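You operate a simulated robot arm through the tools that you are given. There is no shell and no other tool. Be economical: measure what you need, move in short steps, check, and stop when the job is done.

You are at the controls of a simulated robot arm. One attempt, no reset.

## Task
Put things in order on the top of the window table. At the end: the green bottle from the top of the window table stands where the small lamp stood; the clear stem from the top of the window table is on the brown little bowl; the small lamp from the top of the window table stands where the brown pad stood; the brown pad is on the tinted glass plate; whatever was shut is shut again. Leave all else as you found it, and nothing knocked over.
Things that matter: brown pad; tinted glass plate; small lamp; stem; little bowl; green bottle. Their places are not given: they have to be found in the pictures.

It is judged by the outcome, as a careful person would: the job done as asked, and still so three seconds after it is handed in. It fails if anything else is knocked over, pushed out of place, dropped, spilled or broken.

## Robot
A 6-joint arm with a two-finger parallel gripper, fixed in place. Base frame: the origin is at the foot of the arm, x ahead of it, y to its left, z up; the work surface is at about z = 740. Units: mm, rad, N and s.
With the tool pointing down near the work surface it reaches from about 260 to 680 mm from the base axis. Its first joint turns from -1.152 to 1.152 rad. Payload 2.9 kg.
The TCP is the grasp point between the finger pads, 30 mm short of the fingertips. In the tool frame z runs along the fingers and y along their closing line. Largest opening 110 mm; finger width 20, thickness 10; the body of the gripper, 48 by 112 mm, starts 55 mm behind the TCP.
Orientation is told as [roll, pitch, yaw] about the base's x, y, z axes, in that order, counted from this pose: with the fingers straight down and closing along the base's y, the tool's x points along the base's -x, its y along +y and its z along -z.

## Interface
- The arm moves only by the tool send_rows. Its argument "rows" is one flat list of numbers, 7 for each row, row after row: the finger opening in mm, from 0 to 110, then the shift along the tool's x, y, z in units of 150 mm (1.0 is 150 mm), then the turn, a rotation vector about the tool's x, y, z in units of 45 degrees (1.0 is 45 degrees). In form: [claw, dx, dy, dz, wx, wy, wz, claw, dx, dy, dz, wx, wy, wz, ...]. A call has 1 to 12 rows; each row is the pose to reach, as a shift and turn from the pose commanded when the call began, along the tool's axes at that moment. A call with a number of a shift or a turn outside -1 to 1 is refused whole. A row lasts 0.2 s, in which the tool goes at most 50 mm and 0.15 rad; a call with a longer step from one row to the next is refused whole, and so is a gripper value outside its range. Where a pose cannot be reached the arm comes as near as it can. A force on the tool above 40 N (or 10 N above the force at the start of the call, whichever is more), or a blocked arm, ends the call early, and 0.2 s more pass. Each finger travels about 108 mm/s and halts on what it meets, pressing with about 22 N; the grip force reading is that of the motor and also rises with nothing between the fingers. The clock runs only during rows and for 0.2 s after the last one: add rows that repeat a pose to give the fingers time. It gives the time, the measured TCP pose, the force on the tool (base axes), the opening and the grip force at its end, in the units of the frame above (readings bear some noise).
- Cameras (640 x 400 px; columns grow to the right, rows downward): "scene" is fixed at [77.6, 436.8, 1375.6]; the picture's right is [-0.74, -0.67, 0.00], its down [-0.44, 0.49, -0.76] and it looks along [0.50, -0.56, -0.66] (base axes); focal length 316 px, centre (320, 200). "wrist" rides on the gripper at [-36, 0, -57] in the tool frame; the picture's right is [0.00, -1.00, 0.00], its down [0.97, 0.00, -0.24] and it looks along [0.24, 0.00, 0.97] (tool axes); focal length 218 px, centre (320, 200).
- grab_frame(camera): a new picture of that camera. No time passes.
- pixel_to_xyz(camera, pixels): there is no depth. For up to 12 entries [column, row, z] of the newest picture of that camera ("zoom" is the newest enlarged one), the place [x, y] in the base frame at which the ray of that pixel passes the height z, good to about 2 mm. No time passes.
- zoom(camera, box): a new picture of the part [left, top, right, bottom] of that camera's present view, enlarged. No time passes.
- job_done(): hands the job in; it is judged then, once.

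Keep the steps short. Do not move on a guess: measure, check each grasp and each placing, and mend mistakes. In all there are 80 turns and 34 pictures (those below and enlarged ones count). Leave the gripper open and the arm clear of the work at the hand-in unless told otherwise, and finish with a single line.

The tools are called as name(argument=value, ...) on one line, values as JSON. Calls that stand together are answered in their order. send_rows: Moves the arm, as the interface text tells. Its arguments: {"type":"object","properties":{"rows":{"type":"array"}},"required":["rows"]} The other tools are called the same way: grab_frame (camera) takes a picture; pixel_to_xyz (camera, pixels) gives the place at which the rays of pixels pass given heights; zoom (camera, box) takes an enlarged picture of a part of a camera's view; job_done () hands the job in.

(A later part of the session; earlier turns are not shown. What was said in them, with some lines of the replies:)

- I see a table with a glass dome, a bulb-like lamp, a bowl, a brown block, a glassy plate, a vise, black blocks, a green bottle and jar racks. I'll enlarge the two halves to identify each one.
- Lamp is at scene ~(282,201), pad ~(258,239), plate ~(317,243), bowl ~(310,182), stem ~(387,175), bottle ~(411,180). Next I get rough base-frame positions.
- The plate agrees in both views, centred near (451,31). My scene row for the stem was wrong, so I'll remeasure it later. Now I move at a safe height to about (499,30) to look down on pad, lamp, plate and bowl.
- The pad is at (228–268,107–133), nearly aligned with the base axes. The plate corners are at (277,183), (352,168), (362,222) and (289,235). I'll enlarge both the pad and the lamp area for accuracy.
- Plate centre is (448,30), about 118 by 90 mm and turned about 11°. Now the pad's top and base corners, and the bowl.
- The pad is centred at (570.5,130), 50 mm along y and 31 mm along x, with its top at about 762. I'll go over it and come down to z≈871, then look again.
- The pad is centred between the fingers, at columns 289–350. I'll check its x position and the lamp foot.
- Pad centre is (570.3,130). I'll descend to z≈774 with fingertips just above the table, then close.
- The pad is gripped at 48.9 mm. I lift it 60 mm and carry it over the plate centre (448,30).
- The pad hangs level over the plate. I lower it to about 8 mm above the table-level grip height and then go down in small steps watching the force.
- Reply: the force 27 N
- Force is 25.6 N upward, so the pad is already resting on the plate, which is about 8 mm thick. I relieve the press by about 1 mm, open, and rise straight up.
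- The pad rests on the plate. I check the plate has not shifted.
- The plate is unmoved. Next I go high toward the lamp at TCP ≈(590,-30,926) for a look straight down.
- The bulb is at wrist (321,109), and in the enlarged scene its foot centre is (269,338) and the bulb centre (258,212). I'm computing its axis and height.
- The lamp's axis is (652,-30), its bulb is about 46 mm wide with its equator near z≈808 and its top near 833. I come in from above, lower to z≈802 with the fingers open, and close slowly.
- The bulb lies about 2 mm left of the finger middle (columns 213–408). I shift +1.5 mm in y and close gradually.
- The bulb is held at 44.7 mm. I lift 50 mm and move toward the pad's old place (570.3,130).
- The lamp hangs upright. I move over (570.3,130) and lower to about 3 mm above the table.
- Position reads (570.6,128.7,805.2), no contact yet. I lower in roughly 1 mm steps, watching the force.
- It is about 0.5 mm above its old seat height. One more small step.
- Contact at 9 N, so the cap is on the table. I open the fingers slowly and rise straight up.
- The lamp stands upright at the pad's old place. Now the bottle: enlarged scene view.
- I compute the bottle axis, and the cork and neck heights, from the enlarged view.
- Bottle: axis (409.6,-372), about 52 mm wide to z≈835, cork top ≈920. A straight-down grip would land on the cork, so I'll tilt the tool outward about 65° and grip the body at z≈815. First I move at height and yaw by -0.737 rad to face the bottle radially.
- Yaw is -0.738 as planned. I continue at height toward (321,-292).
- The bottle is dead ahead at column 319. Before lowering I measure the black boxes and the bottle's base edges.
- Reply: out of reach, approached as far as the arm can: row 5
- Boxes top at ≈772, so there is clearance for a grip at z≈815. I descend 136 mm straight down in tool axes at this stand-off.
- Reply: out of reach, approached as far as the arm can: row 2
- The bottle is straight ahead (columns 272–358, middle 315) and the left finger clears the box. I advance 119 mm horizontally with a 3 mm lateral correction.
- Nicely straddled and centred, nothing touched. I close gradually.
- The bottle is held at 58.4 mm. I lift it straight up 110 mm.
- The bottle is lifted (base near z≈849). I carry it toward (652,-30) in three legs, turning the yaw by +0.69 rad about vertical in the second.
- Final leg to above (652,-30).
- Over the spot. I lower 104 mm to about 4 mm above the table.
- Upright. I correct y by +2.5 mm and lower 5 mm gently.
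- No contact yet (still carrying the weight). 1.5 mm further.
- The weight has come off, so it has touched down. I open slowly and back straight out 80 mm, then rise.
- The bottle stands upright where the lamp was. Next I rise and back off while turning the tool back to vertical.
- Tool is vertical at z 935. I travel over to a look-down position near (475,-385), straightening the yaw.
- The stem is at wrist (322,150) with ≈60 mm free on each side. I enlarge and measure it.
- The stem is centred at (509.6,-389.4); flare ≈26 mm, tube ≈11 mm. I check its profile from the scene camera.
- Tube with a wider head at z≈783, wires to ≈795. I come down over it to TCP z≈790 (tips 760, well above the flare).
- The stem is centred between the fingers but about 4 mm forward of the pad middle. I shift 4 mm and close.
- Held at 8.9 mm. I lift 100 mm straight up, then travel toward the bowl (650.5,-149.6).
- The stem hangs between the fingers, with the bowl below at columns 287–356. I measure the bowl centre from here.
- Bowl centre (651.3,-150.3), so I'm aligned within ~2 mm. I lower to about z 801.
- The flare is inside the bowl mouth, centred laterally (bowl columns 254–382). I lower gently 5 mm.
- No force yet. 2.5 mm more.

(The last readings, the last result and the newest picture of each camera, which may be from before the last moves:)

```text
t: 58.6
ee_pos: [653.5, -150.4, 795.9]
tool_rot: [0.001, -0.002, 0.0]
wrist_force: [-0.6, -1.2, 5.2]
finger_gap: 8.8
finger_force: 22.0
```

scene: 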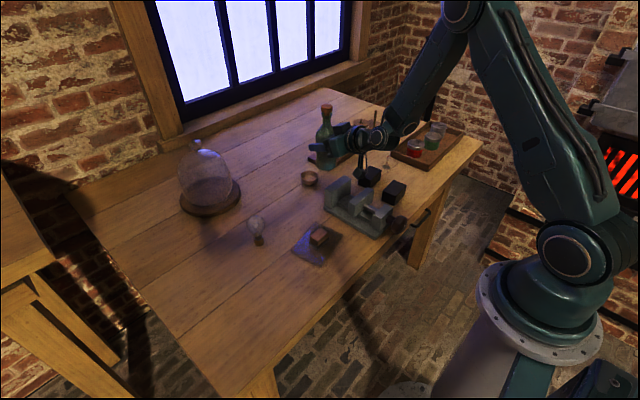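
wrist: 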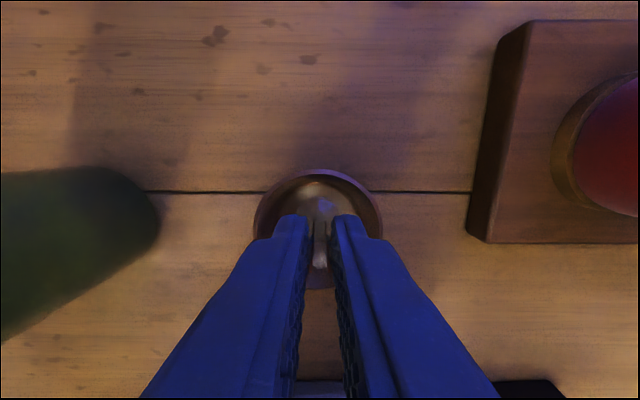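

Contact (5 N), the stem is resting in the bowl. I open modestly to 24 mm, since the fingers are inside the mouth, and rise straight up.

send_rows(rows=[12, 0, 0, 0, 0, 0, 0, 18, 0, 0, 0, 0, 0, 0, 24, 0, 0, 0, 0, 0, 0, 24, 0, 0, 0, 0, 0, 0, 24, 0, 0, -0.1, 0, 0, 0, 24, 0, 0, -0.25, 0, 0, 0, 24, 0, 0, -0.5, 0, 0, 0, 24, 0, 0, -0.75, 0, 0, 0, 24, 0, 0, -1.0, 0, 0, 0, 24, 0, 0, -1.0, 0, 0, 0])

grab_frame(camera="wrist")

```text
t: 60.8
ee_pos: [653.7, -149.6, 946.0]
tool_rot: [0.001, -0.001, 0.001]
wrist_force: [0.4, -0.2, -0.2]
finger_gap: 23.8
finger_force: 0.1
```

```text
3 pictures are left
```

wrist: 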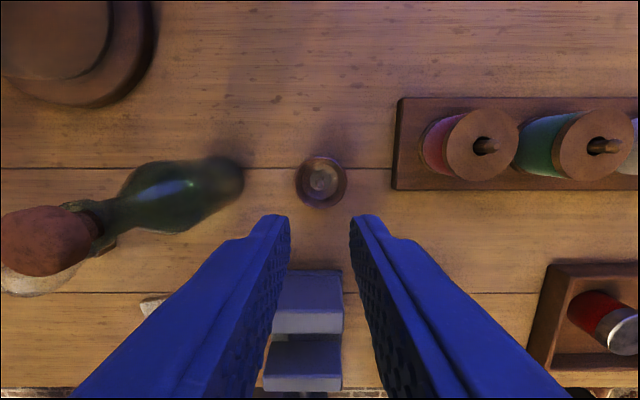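

I retract back and up with the gripper opened, then check from the scene camera.

send_rows(rows=[40, 0.0, 0, -0.25, 0, 0, 0, 60, 0.2, 0, -0.45, 0, 0, 0, 80, 0.45, 0, -0.5, 0, 0, 0, 100, 0.7, 0, -0.5, 0, 0, 0, 110, 0.95, 0, -0.5, 0, 0, 0, 110, 0.95, 0, -0.5, 0, 0, 0])

zoom(camera="scene", box=[230, 130, 350, 205])

```text
t: 62.2
ee_pos: [507.2, -153.0, 1020.4]
tool_rot: [0.001, -0.002, 0.0]
wrist_force: [-0.3, 0.0, 0.3]
finger_gap: 109.9
finger_force: 0.1
```

```text
5.33 times, centred on (290, 168) of scene
```

zoom: 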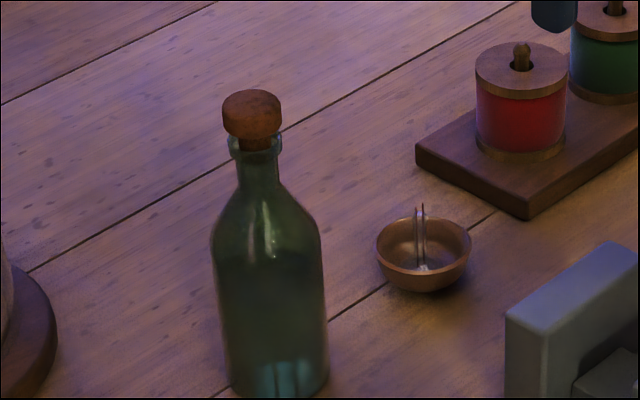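

The stem stands upright in the bowl and the bottle stands. One last full view to confirm everything.

grab_frame(camera="scene")

zoom(camera="scene", box=[230, 180, 350, 270])

pixel_to_xyz(camera="scene", pixels=[[282.5, 201, 740], [258, 242, 740]])

```text
1 pictures are left
```

scene: 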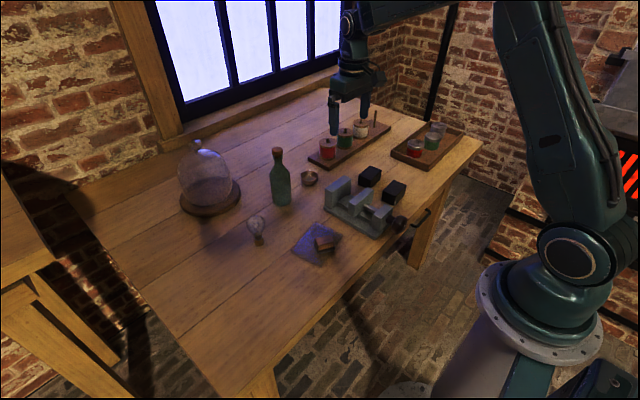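

```text
4.44 times, centred on (290, 225) of scene
```

zoom: 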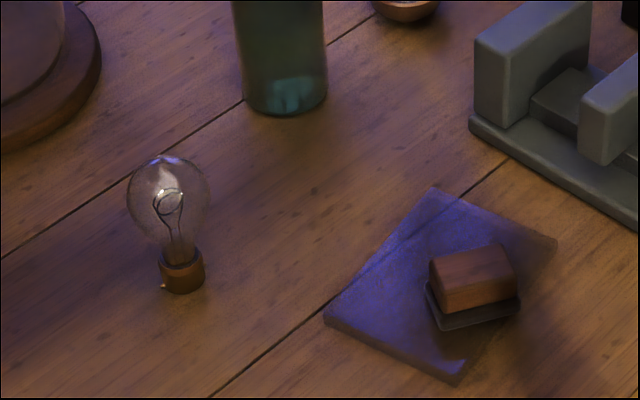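

```text
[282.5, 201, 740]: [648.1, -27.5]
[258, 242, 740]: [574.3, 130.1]
```

All four items are in place, nothing else has moved and nothing was opened. The gripper is open and clear, so I hand in.

job_done()

```text
The job is handed in.
```

The job is handed in: the pad is on the glass plate, the lamp is where the pad stood, the bottle is where the lamp stood, and the stem is in the little bowl, with everything else left as found.
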